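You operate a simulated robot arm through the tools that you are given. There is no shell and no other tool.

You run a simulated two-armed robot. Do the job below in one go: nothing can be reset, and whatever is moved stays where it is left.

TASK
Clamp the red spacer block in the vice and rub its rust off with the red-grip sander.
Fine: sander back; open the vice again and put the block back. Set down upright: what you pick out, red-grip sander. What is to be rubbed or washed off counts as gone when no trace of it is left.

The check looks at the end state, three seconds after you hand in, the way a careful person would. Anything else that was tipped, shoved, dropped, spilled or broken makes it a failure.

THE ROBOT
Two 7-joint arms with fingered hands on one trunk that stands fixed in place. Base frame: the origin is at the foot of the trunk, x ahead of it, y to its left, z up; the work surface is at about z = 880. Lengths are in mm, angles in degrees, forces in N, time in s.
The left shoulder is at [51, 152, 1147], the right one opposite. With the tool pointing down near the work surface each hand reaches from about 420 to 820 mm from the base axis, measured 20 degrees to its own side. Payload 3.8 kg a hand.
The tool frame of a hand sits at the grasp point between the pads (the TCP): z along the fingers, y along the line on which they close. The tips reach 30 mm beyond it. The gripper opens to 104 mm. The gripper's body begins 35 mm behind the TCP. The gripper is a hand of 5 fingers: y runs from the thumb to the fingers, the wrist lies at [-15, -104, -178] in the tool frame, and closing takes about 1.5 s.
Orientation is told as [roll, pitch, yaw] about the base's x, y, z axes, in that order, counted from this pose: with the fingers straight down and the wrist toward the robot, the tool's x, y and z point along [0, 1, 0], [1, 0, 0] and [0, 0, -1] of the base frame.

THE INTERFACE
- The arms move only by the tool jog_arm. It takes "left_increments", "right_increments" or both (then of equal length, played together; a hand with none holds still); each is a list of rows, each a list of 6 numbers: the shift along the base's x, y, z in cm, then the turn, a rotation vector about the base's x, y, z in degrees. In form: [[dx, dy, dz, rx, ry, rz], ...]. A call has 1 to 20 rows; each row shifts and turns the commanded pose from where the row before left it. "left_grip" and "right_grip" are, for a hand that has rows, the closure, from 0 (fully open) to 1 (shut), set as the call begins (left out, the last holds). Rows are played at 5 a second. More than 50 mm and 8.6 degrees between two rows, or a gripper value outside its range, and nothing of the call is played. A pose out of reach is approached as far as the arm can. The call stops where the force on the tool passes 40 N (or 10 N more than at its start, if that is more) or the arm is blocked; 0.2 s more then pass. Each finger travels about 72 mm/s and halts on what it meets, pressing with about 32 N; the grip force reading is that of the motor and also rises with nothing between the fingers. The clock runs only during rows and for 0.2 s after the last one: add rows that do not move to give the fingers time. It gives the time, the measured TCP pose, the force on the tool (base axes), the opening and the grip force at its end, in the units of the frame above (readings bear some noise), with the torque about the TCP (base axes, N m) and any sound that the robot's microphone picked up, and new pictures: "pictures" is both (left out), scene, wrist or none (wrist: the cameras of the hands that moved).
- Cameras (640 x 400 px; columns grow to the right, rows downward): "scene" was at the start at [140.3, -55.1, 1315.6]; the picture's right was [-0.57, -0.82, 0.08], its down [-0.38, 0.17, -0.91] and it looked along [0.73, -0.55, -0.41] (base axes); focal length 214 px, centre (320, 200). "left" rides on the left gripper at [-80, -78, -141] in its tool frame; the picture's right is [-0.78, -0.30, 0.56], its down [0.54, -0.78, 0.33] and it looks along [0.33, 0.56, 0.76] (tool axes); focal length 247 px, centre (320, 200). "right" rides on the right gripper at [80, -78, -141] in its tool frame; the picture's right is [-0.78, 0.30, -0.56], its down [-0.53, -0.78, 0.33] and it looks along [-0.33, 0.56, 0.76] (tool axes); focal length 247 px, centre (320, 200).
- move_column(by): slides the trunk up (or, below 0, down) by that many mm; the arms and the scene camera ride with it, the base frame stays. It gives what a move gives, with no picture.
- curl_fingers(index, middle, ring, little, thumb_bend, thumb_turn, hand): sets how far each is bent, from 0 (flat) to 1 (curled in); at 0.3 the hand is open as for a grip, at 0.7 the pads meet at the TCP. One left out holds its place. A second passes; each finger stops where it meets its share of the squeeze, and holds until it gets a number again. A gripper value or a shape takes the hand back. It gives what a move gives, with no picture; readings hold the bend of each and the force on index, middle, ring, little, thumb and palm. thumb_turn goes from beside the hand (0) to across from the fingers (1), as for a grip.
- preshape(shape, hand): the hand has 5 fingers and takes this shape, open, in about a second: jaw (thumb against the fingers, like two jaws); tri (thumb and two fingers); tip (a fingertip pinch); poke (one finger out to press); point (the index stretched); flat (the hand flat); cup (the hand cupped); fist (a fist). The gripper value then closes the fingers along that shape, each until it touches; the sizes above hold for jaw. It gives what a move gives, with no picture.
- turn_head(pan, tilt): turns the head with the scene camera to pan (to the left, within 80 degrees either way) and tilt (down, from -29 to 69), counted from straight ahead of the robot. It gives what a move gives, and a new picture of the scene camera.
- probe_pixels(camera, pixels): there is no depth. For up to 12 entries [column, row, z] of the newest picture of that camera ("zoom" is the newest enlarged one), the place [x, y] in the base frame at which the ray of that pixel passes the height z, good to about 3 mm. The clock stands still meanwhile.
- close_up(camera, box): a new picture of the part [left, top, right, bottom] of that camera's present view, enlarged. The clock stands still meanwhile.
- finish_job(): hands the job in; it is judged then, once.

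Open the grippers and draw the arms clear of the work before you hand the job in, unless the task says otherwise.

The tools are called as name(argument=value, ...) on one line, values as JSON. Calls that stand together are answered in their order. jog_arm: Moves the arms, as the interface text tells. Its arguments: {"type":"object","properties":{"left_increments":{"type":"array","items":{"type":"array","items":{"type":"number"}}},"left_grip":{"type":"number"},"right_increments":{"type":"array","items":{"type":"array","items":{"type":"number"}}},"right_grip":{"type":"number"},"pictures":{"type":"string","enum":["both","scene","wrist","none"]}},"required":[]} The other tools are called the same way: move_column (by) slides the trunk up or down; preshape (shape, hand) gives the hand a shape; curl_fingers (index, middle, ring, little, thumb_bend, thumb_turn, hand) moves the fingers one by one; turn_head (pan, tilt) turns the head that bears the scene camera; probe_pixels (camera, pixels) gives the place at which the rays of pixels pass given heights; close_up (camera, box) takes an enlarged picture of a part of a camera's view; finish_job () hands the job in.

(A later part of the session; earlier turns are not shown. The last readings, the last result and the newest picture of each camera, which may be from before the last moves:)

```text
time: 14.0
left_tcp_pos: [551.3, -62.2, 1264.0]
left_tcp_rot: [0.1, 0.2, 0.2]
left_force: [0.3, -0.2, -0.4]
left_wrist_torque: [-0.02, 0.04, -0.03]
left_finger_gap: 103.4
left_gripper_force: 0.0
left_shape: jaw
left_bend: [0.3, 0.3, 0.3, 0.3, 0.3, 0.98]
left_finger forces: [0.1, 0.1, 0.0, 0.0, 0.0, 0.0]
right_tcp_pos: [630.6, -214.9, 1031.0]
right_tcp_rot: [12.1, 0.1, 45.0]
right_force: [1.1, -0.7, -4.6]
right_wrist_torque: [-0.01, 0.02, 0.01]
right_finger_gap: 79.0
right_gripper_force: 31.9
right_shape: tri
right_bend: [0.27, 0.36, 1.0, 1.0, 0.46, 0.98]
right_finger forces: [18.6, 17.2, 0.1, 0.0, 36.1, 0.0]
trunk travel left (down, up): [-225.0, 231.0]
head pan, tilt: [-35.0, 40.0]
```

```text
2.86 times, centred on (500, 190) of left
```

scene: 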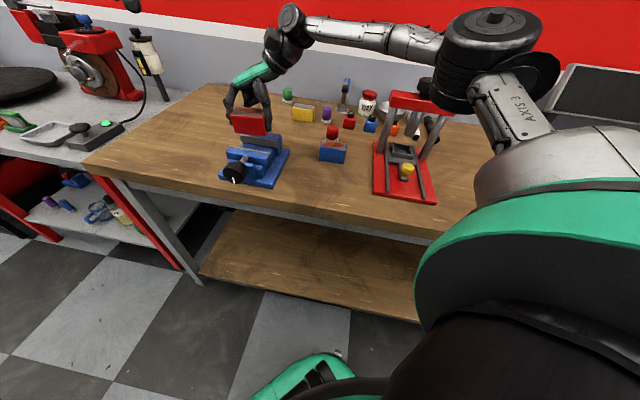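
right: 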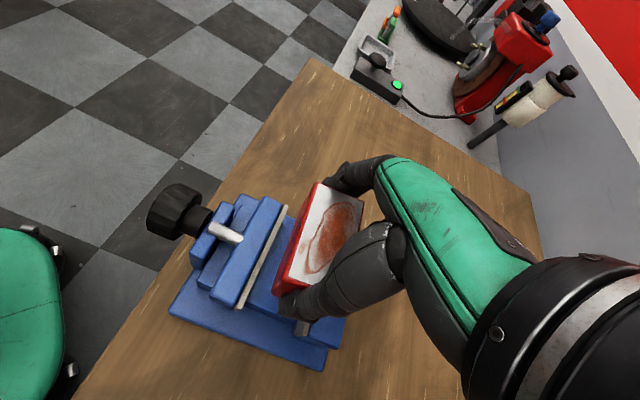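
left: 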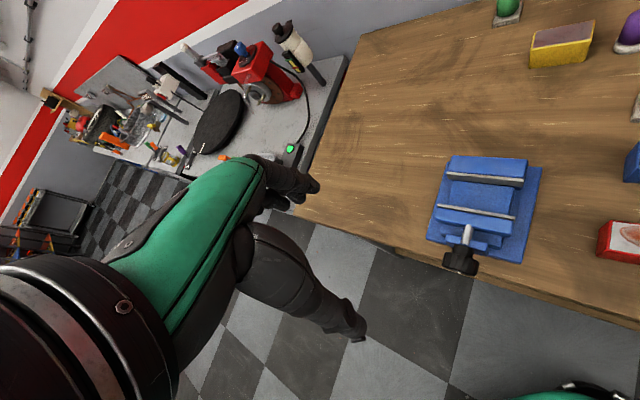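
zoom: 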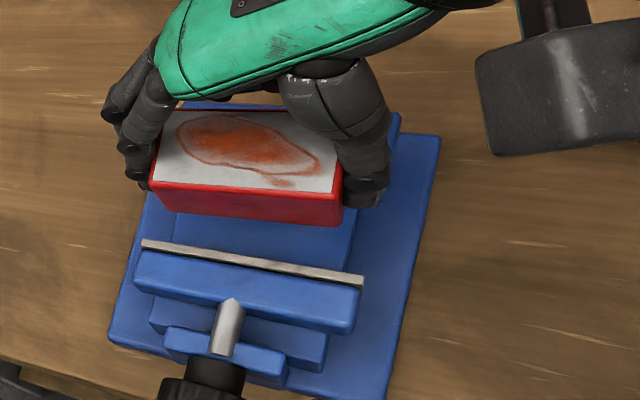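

The block now looks level again. I probe its edges against the jaw plate in this left view.

probe_pixels(camera="zoom", pixels=[[152, 181, 1037], [338, 198, 1037], [158, 209, 986], [338, 226, 986], [182, 107, 1037], [141, 240, 947], [364, 277, 947], [364, 287, 947], [141, 247, 947]])

```text
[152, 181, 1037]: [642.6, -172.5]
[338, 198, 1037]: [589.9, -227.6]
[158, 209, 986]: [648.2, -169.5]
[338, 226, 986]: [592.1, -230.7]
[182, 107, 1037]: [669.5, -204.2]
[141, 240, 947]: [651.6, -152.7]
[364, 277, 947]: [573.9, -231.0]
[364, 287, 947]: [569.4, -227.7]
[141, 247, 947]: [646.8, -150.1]
```

Block front at a≈579, back ≈621; jaws' inner faces ≈569 and ≈628 – centred. I trim 3° more tilt and lower gently.

jog_arm(right_increments=[[0, 0, -1, 2.1, 2.1, 0], [0, 0, -1.5, 0, 0, 0], [0, 0, -1, 0, 0, 0], [0, 0, -0.6, 0, 0, 0], [0, 0, -0.5, 0, 0, 0], [0, 0, 0, 0, 0, 0]])

close_up(camera="left", box=[420, 120, 580, 260])

close_up(camera="scene", box=[210, 80, 310, 200])

```text
time: 15.4
left_tcp_pos: [551.0, -62.3, 1262.8]
left_tcp_rot: [0.0, 0.2, 0.1]
left_force: [0.1, 0.1, -0.1]
left_wrist_torque: [-0.01, 0.01, 0.01]
left_finger_gap: 103.7
left_gripper_force: 0.0
left_shape: jaw
left_bend: [0.3, 0.3, 0.3, 0.3, 0.3, 0.98]
left_finger forces: [0.0, 0.1, 0.0, 0.1, 0.0, 0.0]
right_tcp_pos: [631.9, -215.6, 986.7]
right_tcp_rot: [14.9, 0.0, 45.0]
right_force: [-0.3, 0.8, -3.7]
right_wrist_torque: [-0.04, 0.03, -0.01]
right_finger_gap: 79.0
right_gripper_force: 31.7
right_shape: tri
right_bend: [0.27, 0.36, 1.0, 1.0, 0.46, 0.98]
right_finger forces: [18.8, 17.1, 0.0, 0.1, 36.1, 0.0]
trunk travel left (down, up): [-225.0, 231.0]
head pan, tilt: [-35.0, 40.0]
```

scene: 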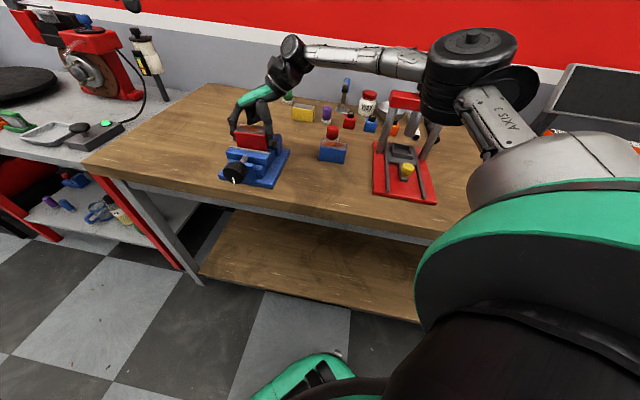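
right: 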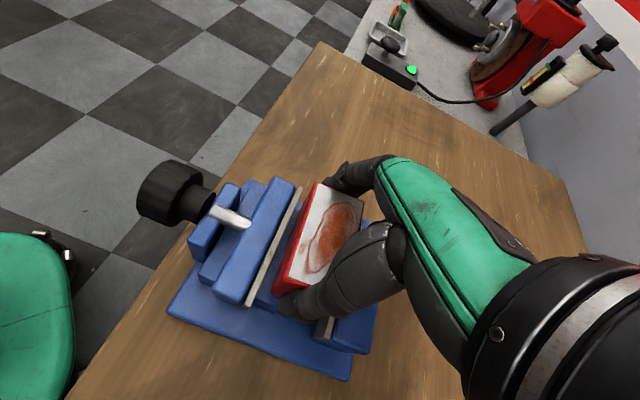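

```text
2.86 times, centred on (500, 190) of left
```

zoom: 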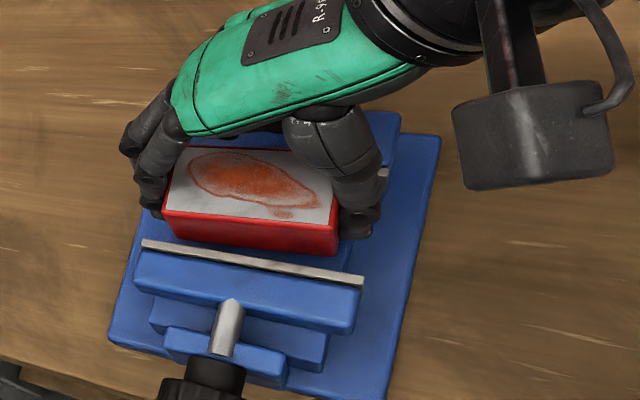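

```text
3.33 times, centred on (260, 140) of scene
```

zoom: 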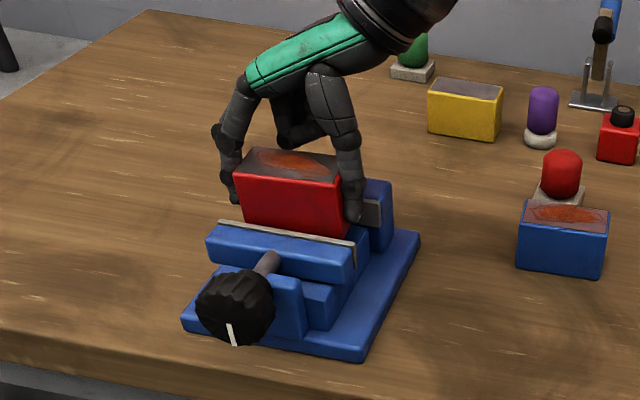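

No contact now and the bottom is inside the jaws. I continue lowering in small steps toward the bed.

jog_arm(right_increments=[[0, 0, -0.4, 0, 0, 0], [0, 0, -0.4, 0, 0, 0], [0, 0, -0.4, 0, 0, 0], [0, 0, -0.3, 0, 0, 0], [0, 0, 0, 0, 0, 0]], pictures="none")

```text
time: 16.6
left_tcp_pos: [550.7, -63.1, 1262.9]
left_tcp_rot: [0.1, -0.1, 0.0]
left_force: [0.2, -0.6, -0.1]
left_wrist_torque: [0.03, 0.05, -0.01]
left_finger_gap: 103.5
left_gripper_force: 0.0
left_shape: jaw
left_bend: [0.3, 0.3, 0.3, 0.3, 0.3, 0.98]
left_finger forces: [0.0, 0.0, 0.0, 0.0, 0.1, 0.1]
right_tcp_pos: [631.9, -216.1, 971.7]
right_tcp_rot: [14.8, -0.2, 45.0]
right_force: [-0.1, -0.6, 1.8]
right_wrist_torque: [0.25, -0.09, -0.05]
right_finger_gap: 79.1
right_gripper_force: 31.7
right_shape: tri
right_bend: [0.27, 0.36, 1.0, 1.0, 0.46, 0.98]
right_finger forces: [18.8, 17.2, 0.0, 0.0, 36.6, 0.1]
trunk travel left (down, up): [-225.0, 231.0]
head pan, tilt: [-35.0, 40.0]
```

The vertical force changed from −4 to +2 N: the block is just touching the bed. I press 2–3 mm more to level it and confirm.

jog_arm(right_increments=[[0, 0, -0.2, 0, 0, 0], [0, 0, -0.1, 0, 0, 0], [0, 0, 0, 0, 0, 0]])

close_up(camera="left", box=[420, 120, 580, 260])

close_up(camera="scene", box=[210, 80, 310, 200])

```text
time: 17.4
left_tcp_pos: [549.1, -63.1, 1264.7]
left_tcp_rot: [-0.1, 0.0, 0.1]
left_force: [0.3, 0.6, -0.5]
left_wrist_torque: [-0.04, 0.01, -0.03]
left_finger_gap: 103.6
left_gripper_force: 0.1
left_shape: jaw
left_bend: [0.3, 0.3, 0.3, 0.3, 0.3, 0.98]
left_finger forces: [0.0, 0.1, 0.0, 0.0, 0.0, 0.0]
right_tcp_pos: [631.7, -216.1, 971.3]
right_tcp_rot: [14.6, -0.2, 45.0]
right_force: [3.6, -4.1, 15.0]
right_wrist_torque: [0.62, -0.48, -0.15]
right_finger_gap: 79.2
right_gripper_force: 32.0
right_shape: tri
right_bend: [0.27, 0.36, 1.0, 1.0, 0.47, 0.98]
right_finger forces: [19.1, 17.8, 0.1, 0.0, 38.6, 0.0]
trunk travel left (down, up): [-225.0, 231.0]
head pan, tilt: [-35.0, 40.0]
```

scene: 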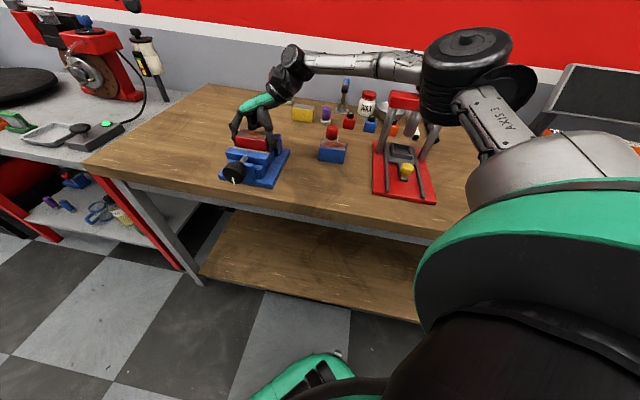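
right: 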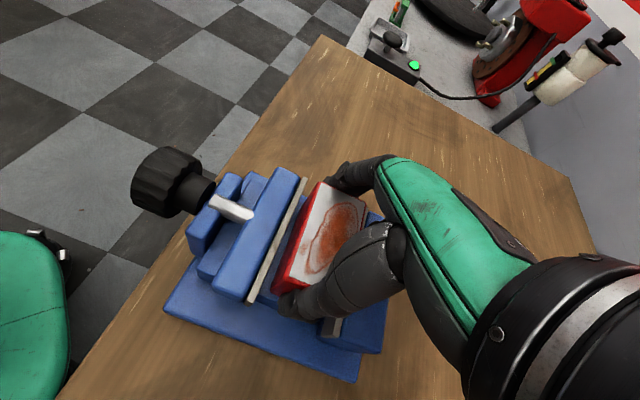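

```text
2.86 times, centred on (500, 190) of left
```

zoom: 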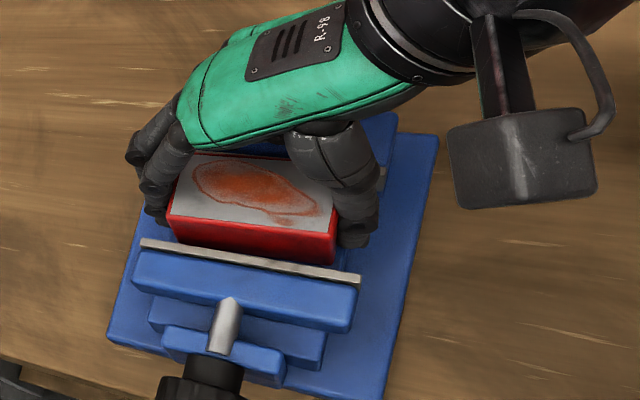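

```text
3.33 times, centred on (260, 140) of scene
```

zoom: 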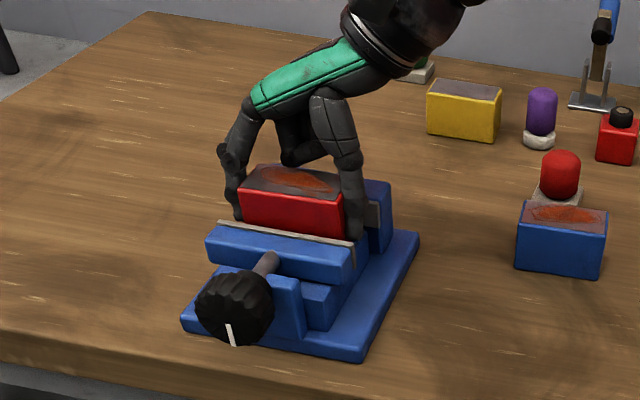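

The block is seated on the bed (15 N up). I open the hand and give it time.

jog_arm(right_increments=[[0, 0, 0.2, 0, 0, 0], [0, 0, 0, 0, 0, 0], [0, 0, 0, 0, 0, 0], [0, 0, 0, 0, 0, 0], [0, 0, 0, 0, 0, 0], [0, 0, 0, 0, 0, 0], [0, 0, 0, 0, 0, 0]], right_grip=0)

close_up(camera="left", box=[420, 120, 580, 260])

close_up(camera="scene", box=[210, 80, 310, 200])

```text
time: 19.0
left_tcp_pos: [549.8, -62.0, 1263.9]
left_tcp_rot: [-0.1, 0.1, 0.2]
left_force: [0.3, 0.2, -0.6]
left_wrist_torque: [0.01, -0.01, 0.04]
left_finger_gap: 103.7
left_gripper_force: 0.1
left_shape: jaw
left_bend: [0.3, 0.3, 0.3, 0.3, 0.3, 0.98]
left_finger forces: [0.1, 0.0, 0.1, 0.0, 0.0, 0.0]
right_tcp_pos: [632.5, -215.9, 969.7]
right_tcp_rot: [14.8, 0.0, 45.0]
right_force: [-0.9, -0.4, -0.3]
right_wrist_torque: [0.03, 0.0, 0.02]
right_finger_gap: 104.1
right_gripper_force: 0.1
right_shape: tri
right_bend: [0.3, 0.3, 0.99, 0.99, 0.3, 0.97]
right_finger forces: [0.1, 0.0, 0.0, 0.1, 0.1, 0.0]
trunk travel left (down, up): [-225.0, 231.0]
head pan, tilt: [-35.0, 40.0]
```

scene: 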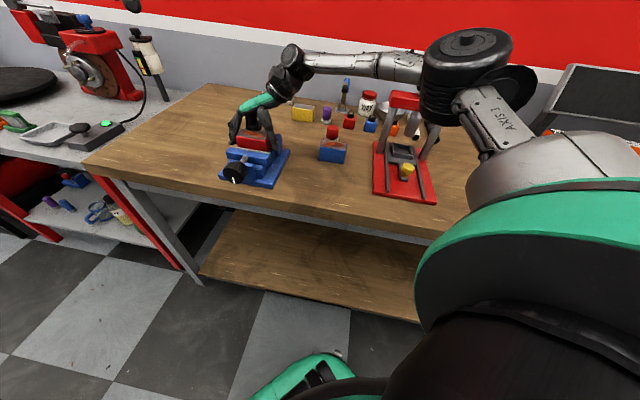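
right: 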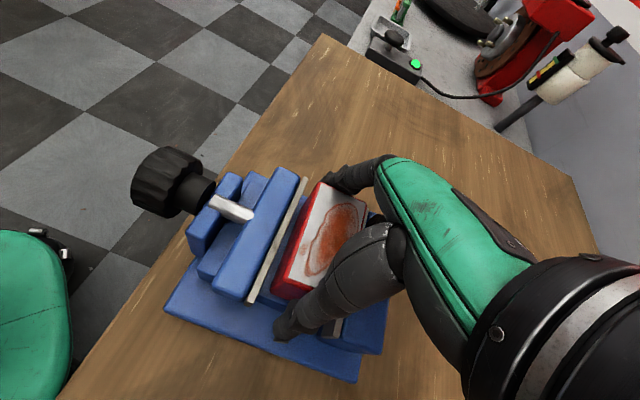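

```text
2.86 times, centred on (500, 190) of left
```

zoom: 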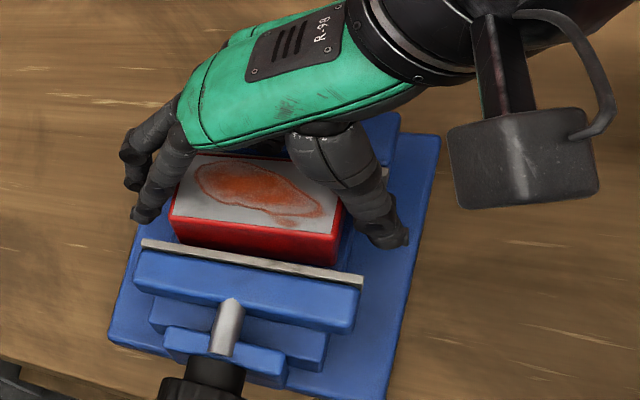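

```text
3.33 times, centred on (260, 140) of scene
```

zoom: 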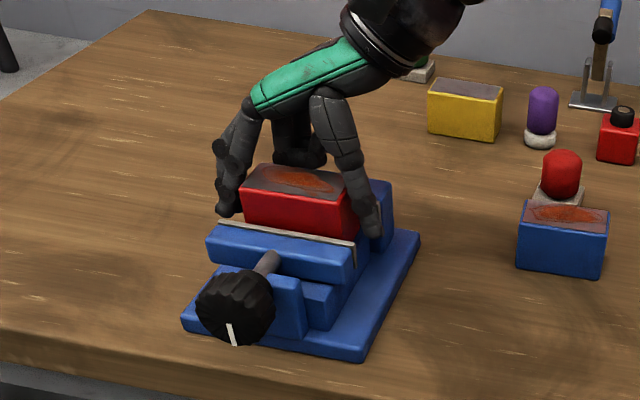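

The block stands free in the vice. I raise the right hand, untilt it, and park it where its camera still views the vice.

jog_arm(right_increments=[[0, 0, 2, 0, 0, 0], [0, 0, 3, 0, 0, 0], [0, 0, 4, 0, 0, 0], [0, 0, 4, 0, 0, 0], [-2.5, -2, 0, -3.5, -3.5, 0], [-2.5, -2, 0, -3.5, -3.5, 0], [-2.5, -2, 0, -3.5, -3.5, 0], [-2.5, -2, 0, 0, 0, 0], [-2.5, -2, 0, 0, 0, 0], [-2.5, -2, 0, 0, 0, 0], [0, 0, 0, 0, 0, 0]])

close_up(camera="right", box=[220, 80, 400, 240])

```text
time: 21.4
left_tcp_pos: [551.3, -60.9, 1262.9]
left_tcp_rot: [-0.1, 0.1, 0.2]
left_force: [0.1, 0.0, 0.0]
left_wrist_torque: [0.0, 0.02, 0.01]
left_finger_gap: 103.6
left_gripper_force: 0.0
left_shape: jaw
left_bend: [0.3, 0.3, 0.3, 0.3, 0.3, 0.98]
left_finger forces: [0.0, 0.1, 0.1, 0.0, 0.0, 0.0]
right_tcp_pos: [483.1, -333.6, 1099.8]
right_tcp_rot: [0.0, 0.2, 45.0]
right_force: [-0.1, 0.9, -1.4]
right_wrist_torque: [-0.01, -0.01, -0.03]
right_finger_gap: 104.0
right_gripper_force: 0.0
right_shape: tri
right_bend: [0.3, 0.3, 0.99, 0.99, 0.3, 0.97]
right_finger forces: [0.0, 0.0, 0.0, 0.1, 0.0, 0.1]
trunk travel left (down, up): [-225.0, 231.0]
head pan, tilt: [-35.0, 40.0]
```

scene: 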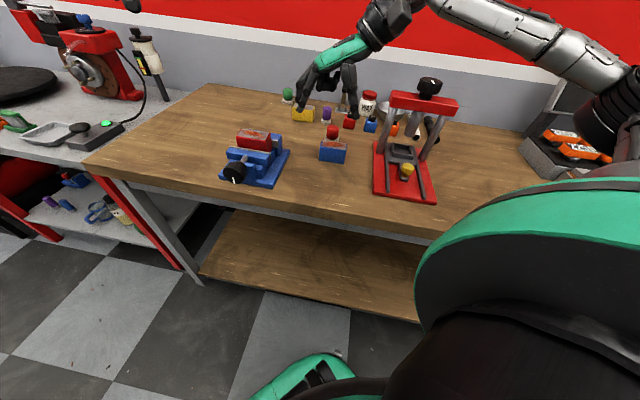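
right: 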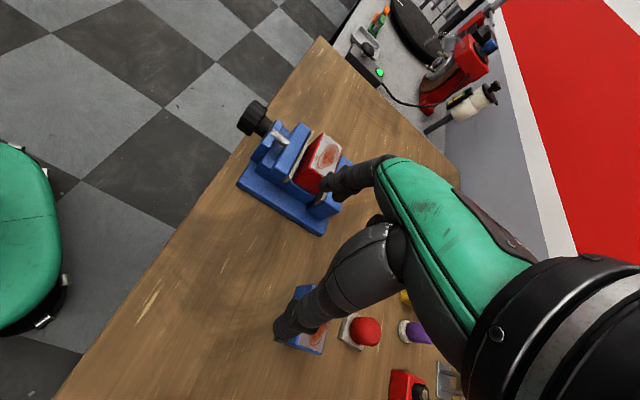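

```text
2.50 times, centred on (310, 160) of right
```

zoom: 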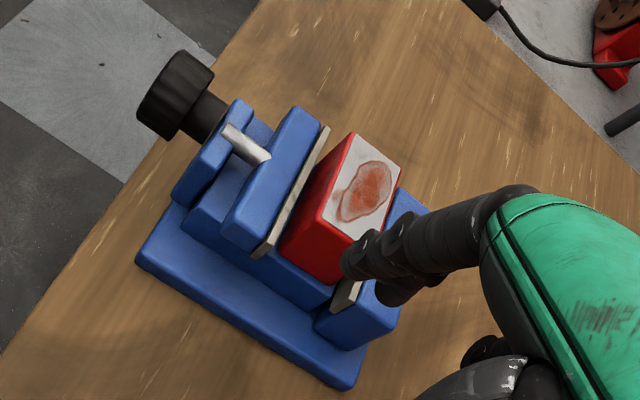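

I probe the knob centre in the right view and take a closer scene view of it.

probe_pixels(camera="zoom", pixels=[[176, 95, 930], [176, 95, 945], [205, 116, 930], [205, 116, 945], [265, 155, 930], [265, 155, 945]])

close_up(camera="scene", box=[205, 125, 305, 195])

probe_pixels(camera="scene", pixels=[[234, 173, 930], [234, 173, 945]])

close_up(camera="left", box=[420, 180, 540, 280])

```text
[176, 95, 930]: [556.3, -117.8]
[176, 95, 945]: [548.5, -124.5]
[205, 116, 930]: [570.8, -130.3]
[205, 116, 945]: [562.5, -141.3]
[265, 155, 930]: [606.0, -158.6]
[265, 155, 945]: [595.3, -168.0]
```

```text
5.71 times, centred on (255, 160) of scene
```

zoom: 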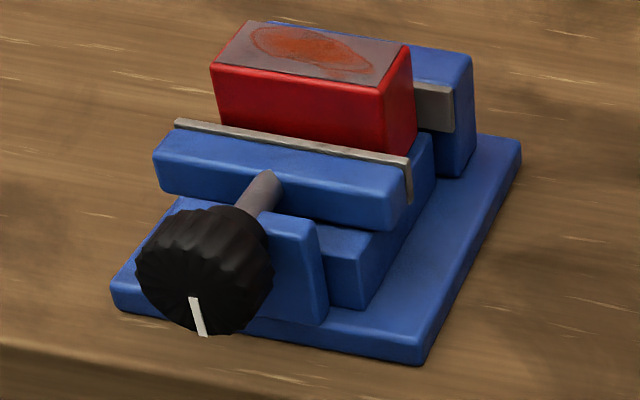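

```text
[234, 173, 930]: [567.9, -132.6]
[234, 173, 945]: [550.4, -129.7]
```

```text
4.00 times, centred on (480, 230) of left
```

zoom: 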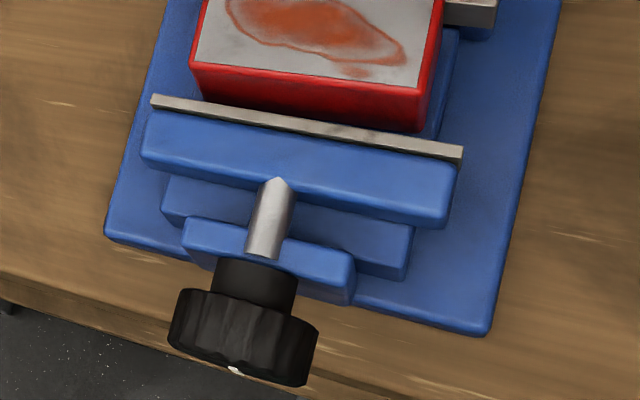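

The knob is clear in the left zoom (centre ≈(243,335), edges (170,330)–(318,350)). I probe these at axis height.

probe_pixels(camera="zoom", pixels=[[243, 338, 930], [243, 338, 945], [173, 322, 940], [316, 352, 940], [262, 250, 945], [258, 270, 945], [180, 290, 955], [316, 325, 955], [232, 372, 955], [233, 371, 965], [248, 305, 965]])

```text
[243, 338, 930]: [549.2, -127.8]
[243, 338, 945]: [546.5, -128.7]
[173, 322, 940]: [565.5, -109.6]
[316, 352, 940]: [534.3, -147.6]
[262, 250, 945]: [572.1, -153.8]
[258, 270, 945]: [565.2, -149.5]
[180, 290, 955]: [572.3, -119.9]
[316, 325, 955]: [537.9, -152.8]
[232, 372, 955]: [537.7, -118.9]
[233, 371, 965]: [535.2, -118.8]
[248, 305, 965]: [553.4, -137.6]
```

Knob axis: centre ≈(548,−128,945), diameter ≈50 mm, a from 462 to 489. I shape the left hand to tri and first yaw it −45° while drawing it back from above the vice.

preshape(shape="tri", hand="left")

jog_arm(left_increments=[[-1.5, 0.2, -1, 0, 0, -7.5], [-1.5, 0.2, -1, 0, 0, -7.5], [-1.5, 0.2, -1, 0, 0, -7.5], [-1.5, 0.2, -1, 0, 0, -7.5], [-1.5, 0.2, -1, 0, 0, -7.5], [-1.5, 0.2, -1, 0, 0, -7.5], [0, 0, 0, -5.7, -5.7, 0], [0, 0, 0, -5.7, -5.7, 0], [0, 0, 0, -5.7, -5.7, 0], [0, 0, 0, -5.7, -5.7, 0], [0, 0, 0, 0, 0, 0]])

```text
time: 22.3
left_tcp_pos: [550.2, -62.1, 1263.5]
left_tcp_rot: [0.0, 0.0, 0.1]
left_force: [0.1, 1.0, 0.6]
left_wrist_torque: [0.02, -0.02, -0.01]
left_finger_gap: 103.6
left_gripper_force: 0.1
left_shape: tri
left_bend: [0.3, 0.3, 0.99, 0.99, 0.3, 0.98]
left_finger forces: [0.0, 0.1, 0.0, 0.1, 0.0, 0.0]
right_tcp_pos: [483.8, -335.1, 1099.2]
right_tcp_rot: [0.0, 0.1, 45.0]
right_force: [0.7, 0.3, 0.4]
right_wrist_torque: [0.0, -0.02, 0.01]
right_finger_gap: 104.1
right_gripper_force: 0.1
right_shape: tri
right_bend: [0.3, 0.3, 0.99, 0.99, 0.3, 0.97]
right_finger forces: [0.0, 0.1, 0.0, 0.0, 0.0, 0.0]
trunk travel left (down, up): [-225.0, 231.0]
head pan, tilt: [-35.0, 40.0]
```

```text
time: 24.7
left_tcp_pos: [460.0, -50.4, 1204.8]
left_tcp_rot: [-0.2, -32.3, -44.9]
left_force: [0.5, 0.7, -0.1]
left_wrist_torque: [-0.01, -0.01, 0.01]
left_finger_gap: 103.6
left_gripper_force: 0.1
left_shape: tri
left_bend: [0.3, 0.3, 0.99, 0.99, 0.3, 0.98]
left_finger forces: [0.1, 0.0, 0.0, 0.0, 0.0, 0.0]
right_tcp_pos: [482.9, -334.5, 1100.3]
right_tcp_rot: [0.0, 0.1, 45.0]
right_force: [-0.5, 0.6, 0.1]
right_wrist_torque: [-0.02, -0.02, -0.02]
right_finger_gap: 103.8
right_gripper_force: 0.1
right_shape: tri
right_bend: [0.3, 0.3, 0.99, 0.99, 0.3, 0.97]
right_finger forces: [0.0, 0.0, 0.1, 0.1, 0.0, 0.1]
trunk travel left (down, up): [-225.0, 231.0]
head pan, tilt: [-35.0, 40.0]
```

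scene: 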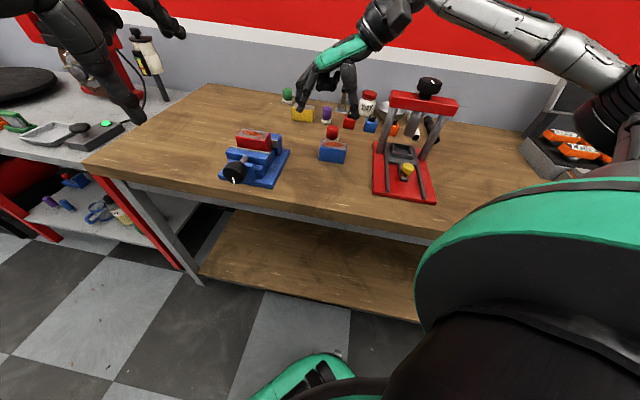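
left: 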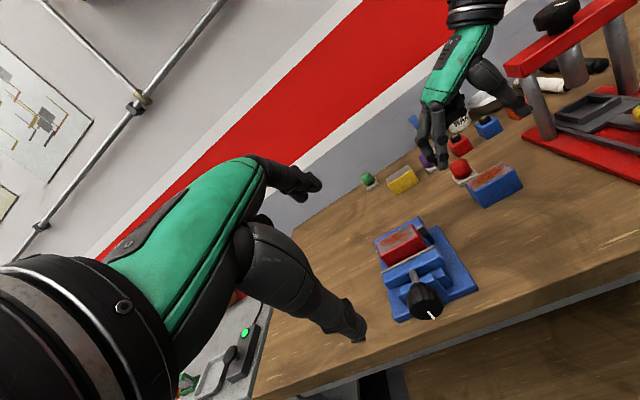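

Tracking well. I complete the pitch so the fingers point horizontally along the vice axis, lowering in front of the bench.

jog_arm(left_increments=[[0, 0, -1, -5.83, -5.83, 0], [0, 0, -1, -5.83, -5.83, 0], [0, 0, -2, -5.83, -5.83, 0], [0, 0, -2, -5.83, -5.83, 0], [0, 0, -3, -5.83, -5.83, 0], [0, 0, -3, -5.83, -5.83, 0], [0, 0, -3, -5.83, -5.83, 0], [0, 0, -3, 0, 0, 0], [0, 0, 0, 0, 0, 0]])

```text
time: 26.7
left_tcp_pos: [461.1, -51.9, 1024.3]
left_tcp_rot: [-47.6, -89.9, 2.6]
left_force: [-0.8, 0.2, 0.0]
left_wrist_torque: [0.01, 0.01, 0.02]
left_finger_gap: 104.0
left_gripper_force: 0.1
left_shape: tri
left_bend: [0.3, 0.3, 0.99, 0.99, 0.3, 0.98]
left_finger forces: [0.1, 0.0, 0.0, 0.0, 0.0, 0.0]
right_tcp_pos: [483.4, -334.3, 1098.9]
right_tcp_rot: [0.1, 0.0, 45.0]
right_force: [0.0, -0.4, -0.2]
right_wrist_torque: [0.04, -0.01, -0.01]
right_finger_gap: 103.7
right_gripper_force: 0.1
right_shape: tri
right_bend: [0.3, 0.3, 0.99, 0.99, 0.3, 0.97]
right_finger forces: [0.0, 0.0, 0.1, 0.1, 0.0, 0.1]
trunk travel left (down, up): [-225.0, 231.0]
head pan, tilt: [-35.0, 40.0]
```

scene: 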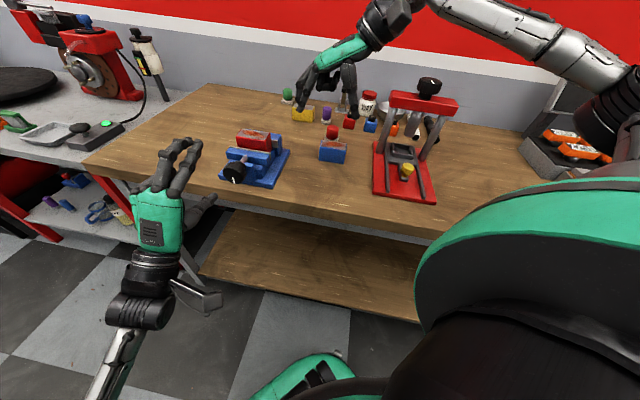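
left: 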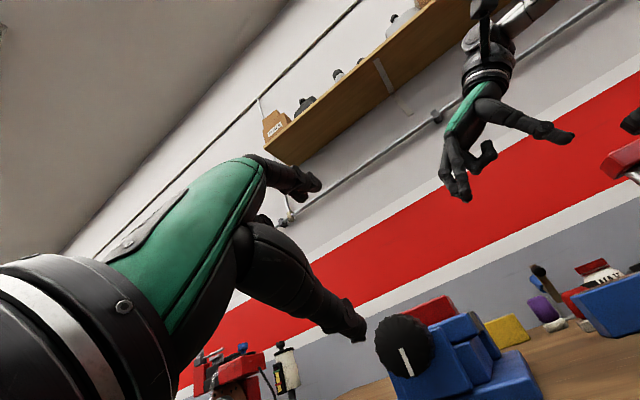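

The left hand is oriented at the knob height's approach axis. In free space I test how far it can roll about that axis (tightening direction, +a).

jog_arm(left_increments=[[0, 0, 0, 6, -6, 0], [0, 0, 0, 6, -6, 0], [0, 0, 0, 6, -6, 0], [0, 0, 0, 6, -6, 0], [0, 0, 0, 6, -6, 0], [0, 0, 0, 6, -6, 0], [0, 0, 0, 6, -6, 0], [0, 0, 0, 6, -6, 0], [0, 0, 0, 6, -6, 0], [0, 0, 0, 6, -6, 0], [0, 0, 0, 0, 0, 0]], pictures="scene")

```text
time: 29.1
left_tcp_pos: [459.5, -50.0, 1023.9]
left_tcp_rot: [90.1, -5.1, -134.9]
left_force: [0.5, 0.1, -1.2]
left_wrist_torque: [0.03, 0.02, 0.01]
left_finger_gap: 103.9
left_gripper_force: 0.1
left_shape: tri
left_bend: [0.3, 0.3, 0.99, 0.99, 0.3, 0.98]
left_finger forces: [0.0, 0.0, 0.0, 0.1, 0.1, 0.0]
right_tcp_pos: [484.3, -333.9, 1100.3]
right_tcp_rot: [0.0, 0.1, 44.9]
right_force: [-0.9, 0.2, 0.0]
right_wrist_torque: [0.01, 0.02, -0.01]
right_finger_gap: 103.7
right_gripper_force: 0.0
right_shape: tri
right_bend: [0.3, 0.3, 0.99, 0.99, 0.3, 0.97]
right_finger forces: [0.0, 0.0, 0.0, 0.0, 0.0, 0.1]
trunk travel left (down, up): [-225.0, 231.0]
head pan, tilt: [-35.0, 40.0]
```

scene: 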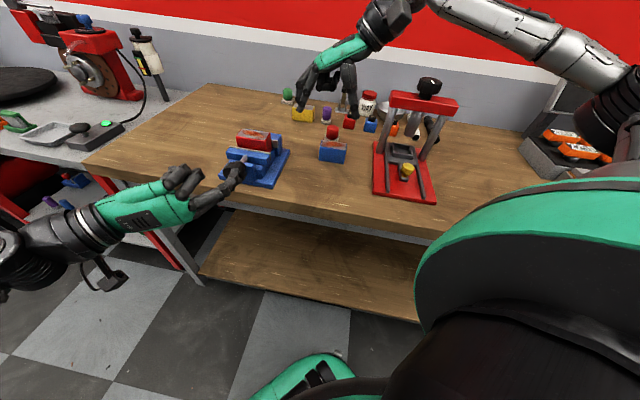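

+85° was reached exactly (wrist now to the left). I continue further in the same direction to find the limit.

jog_arm(left_increments=[[0, 0, 0, 6, -6, 0], [0, 0, 0, 6, -6, 0], [0, 0, 0, 6, -6, 0], [0, 0, 0, 6, -6, 0], [0, 0, 0, 6, -6, 0], [0, 0, 0, 6, -6, 0], [0, 0, 0, 6, -6, 0], [0, 0, 0, 6, -6, 0], [0, 0, 0, 6, -6, 0], [0, 0, 0, 6, -6, 0], [0, 0, 0, 0, 0, 0]], pictures="scene")

```text
time: 31.5
left_tcp_pos: [459.5, -50.3, 1024.0]
left_tcp_rot: [90.4, 79.7, -134.7]
left_force: [0.3, 0.1, -0.4]
left_wrist_torque: [0.01, 0.0, 0.01]
left_finger_gap: 103.9
left_gripper_force: 0.0
left_shape: tri
left_bend: [0.3, 0.3, 0.99, 0.99, 0.3, 0.98]
left_finger forces: [0.0, 0.0, 0.0, 0.0, 0.1, 0.0]
right_tcp_pos: [482.6, -333.2, 1099.4]
right_tcp_rot: [-0.1, 0.0, 45.0]
right_force: [0.2, -0.4, -0.6]
right_wrist_torque: [-0.02, 0.02, -0.03]
right_finger_gap: 103.7
right_gripper_force: 0.1
right_shape: tri
right_bend: [0.3, 0.3, 0.99, 0.99, 0.3, 0.97]
right_finger forces: [0.1, 0.0, 0.1, 0.1, 0.0, 0.1]
trunk travel left (down, up): [-225.0, 231.0]
head pan, tilt: [-35.0, 40.0]
```

scene: 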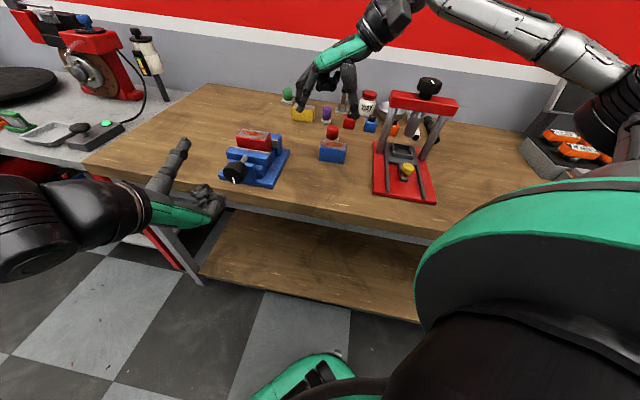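

+170° reached too. I roll back to 0° and a bit beyond into negative to learn the other end of the range.

jog_arm(left_increments=[[0, 0, 0, -6, 6, 0], [0, 0, 0, -6, 6, 0], [0, 0, 0, -6, 6, 0], [0, 0, 0, -6, 6, 0], [0, 0, 0, -6, 6, 0], [0, 0, 0, -6, 6, 0], [0, 0, 0, -6, 6, 0], [0, 0, 0, -6, 6, 0], [0, 0, 0, -6, 6, 0], [0, 0, 0, -6, 6, 0], [0, 0, 0, -6, 6, 0], [0, 0, 0, -6, 6, 0], [0, 0, 0, -6, 6, 0], [0, 0, 0, -6, 6, 0], [0, 0, 0, -6, 6, 0], [0, 0, 0, -6, 6, 0], [0, 0, 0, -6, 6, 0], [0, 0, 0, -6, 6, 0], [0, 0, 0, -6, 6, 0], [0, 0, 0, -6, 6, 0]], pictures="none")

jog_arm(left_increments=[[0, 0, 0, -6, 6, 0], [0, 0, 0, -6, 6, 0], [0, 0, 0, -6, 6, 0], [0, 0, 0, -6, 6, 0], [0, 0, 0, -6, 6, 0], [0, 0, 0, -6, 6, 0], [0, 0, 0, 0, 0, 0]], pictures="both")

```text
time: 35.7
left_tcp_pos: [459.5, -49.8, 1024.7]
left_tcp_rot: [-66.5, -89.9, 21.4]
left_force: [-1.0, -0.7, -0.3]
left_wrist_torque: [-0.01, 0.01, -0.01]
left_finger_gap: 103.8
left_gripper_force: 0.0
left_shape: tri
left_bend: [0.3, 0.3, 0.99, 0.99, 0.3, 0.98]
left_finger forces: [0.1, 0.1, 0.1, 0.1, 0.2, 0.0]
right_tcp_pos: [482.6, -334.6, 1100.3]
right_tcp_rot: [0.0, 0.0, 45.0]
right_force: [-0.7, 0.1, 0.5]
right_wrist_torque: [0.03, 0.0, 0.02]
right_finger_gap: 104.0
right_gripper_force: 0.0
right_shape: tri
right_bend: [0.3, 0.3, 0.99, 0.99, 0.3, 0.97]
right_finger forces: [0.1, 0.0, 0.0, 0.0, 0.0, 0.0]
trunk travel left (down, up): [-225.0, 231.0]
head pan, tilt: [-35.0, 40.0]
```

```text
time: 37.2
left_tcp_pos: [464.5, -43.7, 1021.9]
left_tcp_rot: [-85.8, -50.0, 40.0]
left_force: [-0.4, -0.5, 0.0]
left_wrist_torque: [0.01, 0.0, -0.01]
left_finger_gap: 103.8
left_gripper_force: 0.1
left_shape: tri
left_bend: [0.3, 0.3, 0.99, 0.99, 0.3, 0.98]
left_finger forces: [0.1, 0.0, 0.0, 0.0, 0.0, 0.0]
right_tcp_pos: [482.4, -334.1, 1100.1]
right_tcp_rot: [0.0, 0.0, 45.1]
right_force: [0.3, 0.6, -0.4]
right_wrist_torque: [-0.03, -0.02, 0.01]
right_finger_gap: 104.0
right_gripper_force: 0.0
right_shape: tri
right_bend: [0.3, 0.3, 0.99, 0.99, 0.3, 0.97]
right_finger forces: [0.0, 0.0, 0.0, 0.1, 0.0, 0.1]
trunk travel left (down, up): [-225.0, 231.0]
head pan, tilt: [-35.0, 40.0]
stopped in row 7 (left hand): the arm was blocked; the commanded pose is now the measured one
```

scene: 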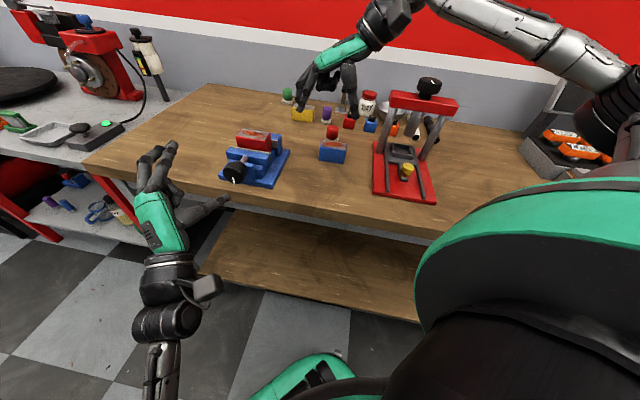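
left: 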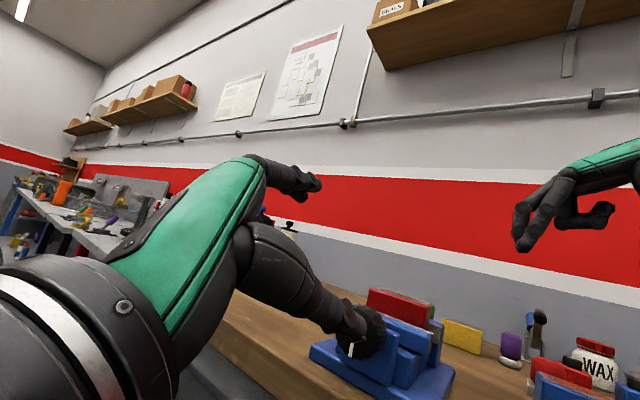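

The limit is about −40°; usable roll range is −30…+170°. I check where the bench's front edge lies relative to the knob before approaching.

probe_pixels(camera="scene", pixels=[[105, 167, 880], [215, 193, 880], [330, 214, 880], [400, 226, 880]])

close_up(camera="left", box=[240, 230, 480, 400])

```text
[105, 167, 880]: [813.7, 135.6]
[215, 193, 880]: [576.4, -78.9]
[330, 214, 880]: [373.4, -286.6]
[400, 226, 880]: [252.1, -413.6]
```

```text
2.35 times, centred on (360, 315) of left
```

zoom: 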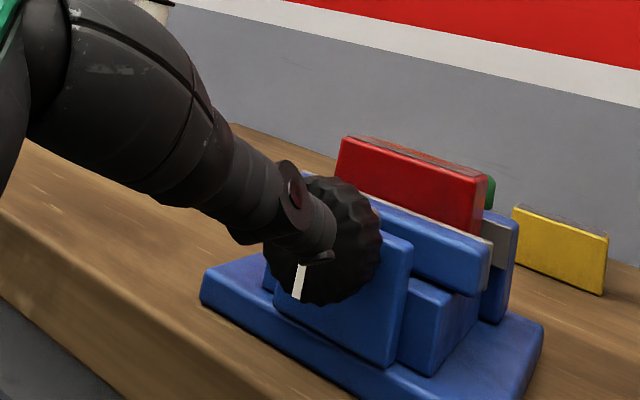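

The bench edge lies at a≈465, right under the knob, with 40 mm clearance below it. I fix the small tilt, roll to about −23°, line up on the knob axis at z=945, and pre-close the hand partly.

jog_arm(left_increments=[[0.45, -0.45, -1.9, -1.9, -1.9, 1.78], [0.45, -0.45, -1.9, 6, -6, 0], [0.45, -0.45, -1.9, 6, -6, 0], [0.46, -0.47, -2, 0, 0, 0], [0, 0, 0, 0, 0, 0], [0, 0, 0, 0, 0, 0]], left_grip=0.35)

close_up(camera="left", box=[240, 200, 480, 400])

close_up(camera="right", box=[180, 60, 360, 240])

```text
time: 38.6
left_tcp_pos: [480.5, -61.8, 945.4]
left_tcp_rot: [-90.1, -66.8, 45.0]
left_force: [-0.4, 0.0, -0.8]
left_wrist_torque: [-0.05, 0.0, -0.02]
left_finger_gap: 68.0
left_gripper_force: 0.0
left_shape: tri
left_bend: [0.73, 0.39, 0.99, 0.99, 0.62, 1.0]
left_finger forces: [0.1, 0.0, 0.0, 0.0, 0.1, 0.0]
right_tcp_pos: [482.5, -333.7, 1099.9]
right_tcp_rot: [0.0, -0.1, 45.0]
right_force: [0.4, -0.4, -0.3]
right_wrist_torque: [0.02, 0.0, 0.02]
right_finger_gap: 104.1
right_gripper_force: 0.1
right_shape: tri
right_bend: [0.3, 0.3, 0.99, 0.99, 0.3, 0.97]
right_finger forces: [0.0, 0.0, 0.1, 0.0, 0.0, 0.0]
trunk travel left (down, up): [-225.0, 231.0]
head pan, tilt: [-35.0, 40.0]
```

scene: 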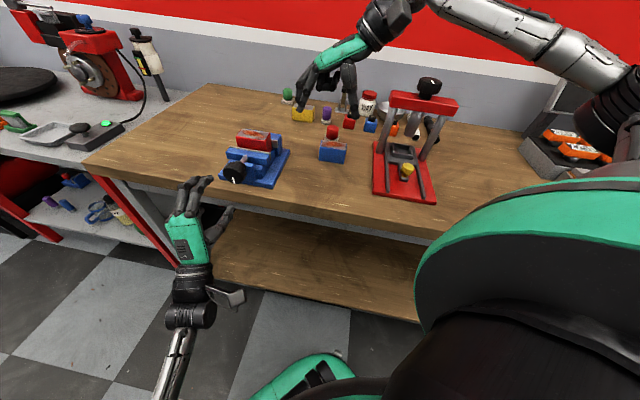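
left: 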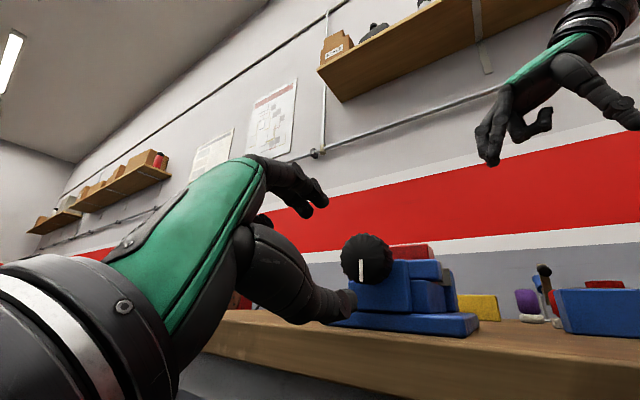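

```text
2.00 times, centred on (360, 300) of left
```

zoom: 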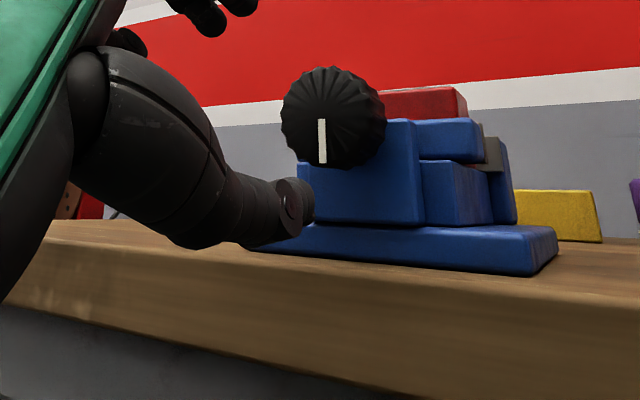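

```text
2.22 times, centred on (270, 150) of right
```

zoom: 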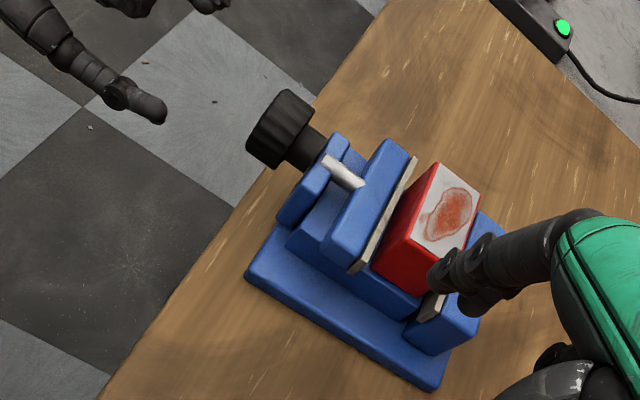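

The knob's centre (366,258) projects exactly on the hand's axis. I advance 85 mm along the axis so the fingers straddle the knob.

jog_arm(left_increments=[[1.41, -1.41, 0, 0, 0, 0], [1.41, -1.41, 0, 0, 0, 0], [1.41, -1.41, 0, 0, 0, 0], [0.9, -0.9, 0, 0, 0, 0], [0.85, -0.85, 0, 0, 0, 0], [0, 0, 0, 0, 0, 0]])

close_up(camera="left", box=[240, 200, 480, 400])

close_up(camera="right", box=[180, 60, 360, 240])

```text
time: 40.0
left_tcp_pos: [541.4, -122.1, 947.2]
left_tcp_rot: [-90.1, -66.9, 45.2]
left_force: [0.3, 0.1, 0.4]
left_wrist_torque: [-0.01, 0.0, -0.01]
left_finger_gap: 68.2
left_gripper_force: 0.1
left_shape: tri
left_bend: [0.73, 0.39, 0.99, 0.99, 0.62, 1.0]
left_finger forces: [0.0, 0.0, 0.0, 0.0, 0.0, 0.1]
right_tcp_pos: [483.1, -333.9, 1100.4]
right_tcp_rot: [0.0, 0.0, 45.0]
right_force: [-0.4, 0.3, -1.2]
right_wrist_torque: [-0.01, -0.01, 0.01]
right_finger_gap: 103.6
right_gripper_force: 0.1
right_shape: tri
right_bend: [0.3, 0.3, 0.99, 0.99, 0.3, 0.97]
right_finger forces: [0.0, 0.0, 0.0, 0.0, 0.1, 0.1]
trunk travel left (down, up): [-225.0, 231.0]
head pan, tilt: [-35.0, 40.0]
```

scene: 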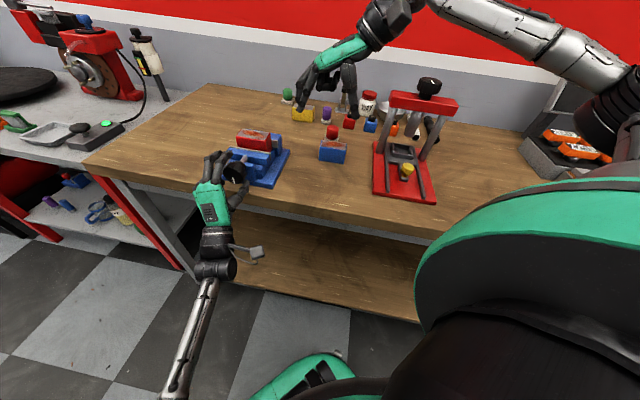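
left: 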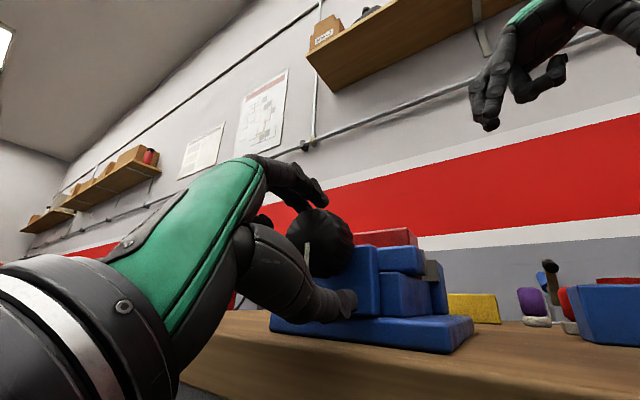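

```text
2.00 times, centred on (360, 300) of left
```

zoom: 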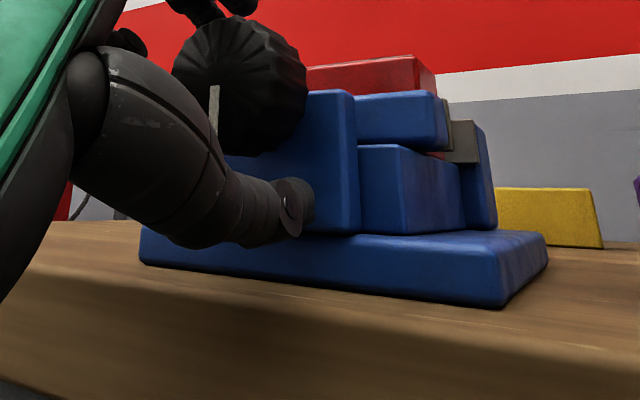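

```text
2.22 times, centred on (270, 150) of right
```

zoom: 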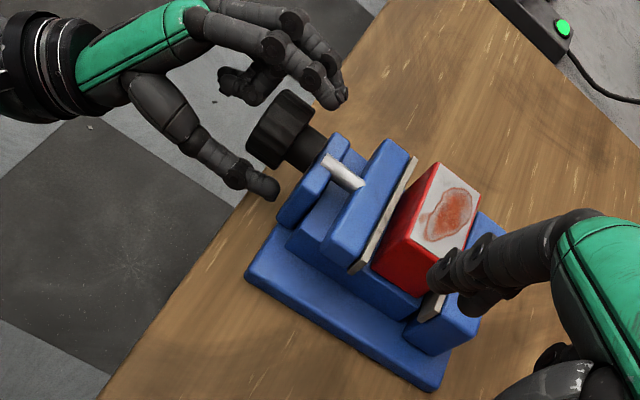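

The fingers straddle the knob with no contact. I close the hand on the knob.

jog_arm(left_increments=[[0, 0, 0, 0, 0, 0], [0, 0, 0, 0, 0, 0], [0, 0, 0, 0, 0, 0], [0, 0, 0, 0, 0, 0], [0, 0, 0, 0, 0, 0], [0, 0, 0, 0, 0, 0]], left_grip=1.0)

close_up(camera="right", box=[180, 60, 360, 240])

```text
time: 41.4
left_tcp_pos: [541.0, -124.6, 946.3]
left_tcp_rot: [-89.9, -66.8, 44.7]
left_force: [7.4, -8.5, -0.6]
left_wrist_torque: [0.06, 0.09, -0.08]
left_finger_gap: 37.5
left_gripper_force: 31.9
left_shape: tri
left_bend: [0.74, 0.53, 1.0, 1.0, 0.73, 1.0]
left_finger forces: [14.3, 13.2, 0.0, 0.0, 28.3, 0.0]
right_tcp_pos: [485.1, -336.3, 1098.4]
right_tcp_rot: [0.0, 0.0, 45.0]
right_force: [0.1, -0.4, 0.0]
right_wrist_torque: [0.0, 0.0, 0.03]
right_finger_gap: 103.7
right_gripper_force: 0.0
right_shape: tri
right_bend: [0.3, 0.3, 0.99, 0.99, 0.3, 0.97]
right_finger forces: [0.0, 0.1, 0.0, 0.0, 0.1, 0.0]
trunk travel left (down, up): [-225.0, 231.0]
head pan, tilt: [-35.0, 40.0]
```

scene: 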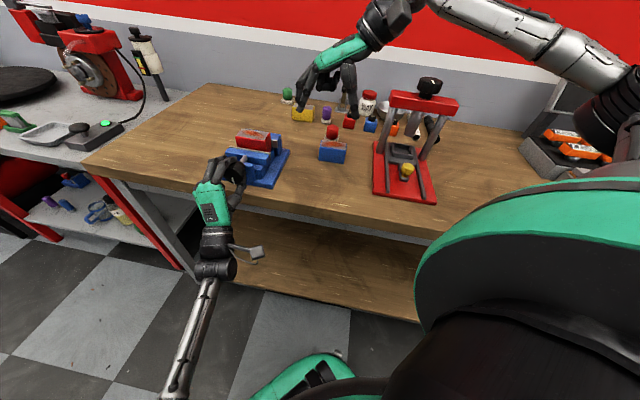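
left: 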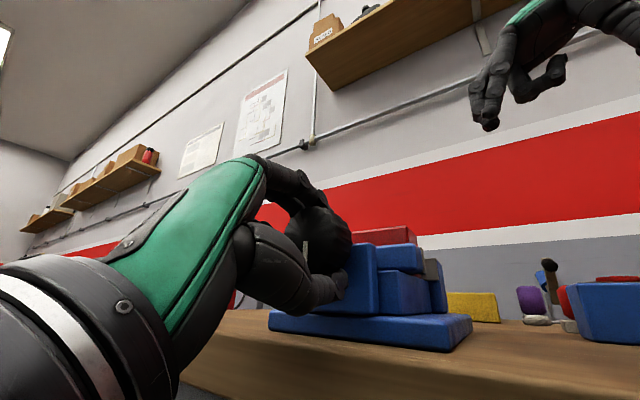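

```text
2.22 times, centred on (270, 150) of right
```

zoom: 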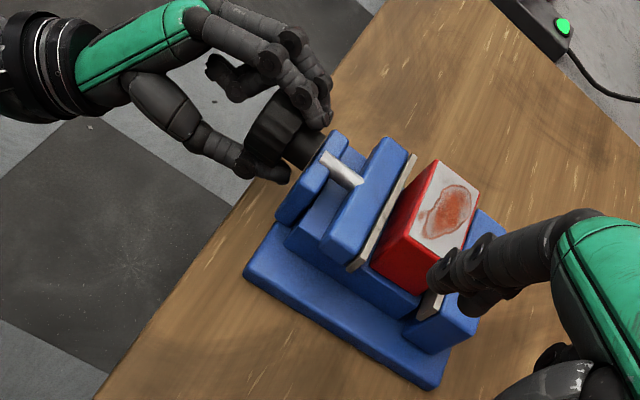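

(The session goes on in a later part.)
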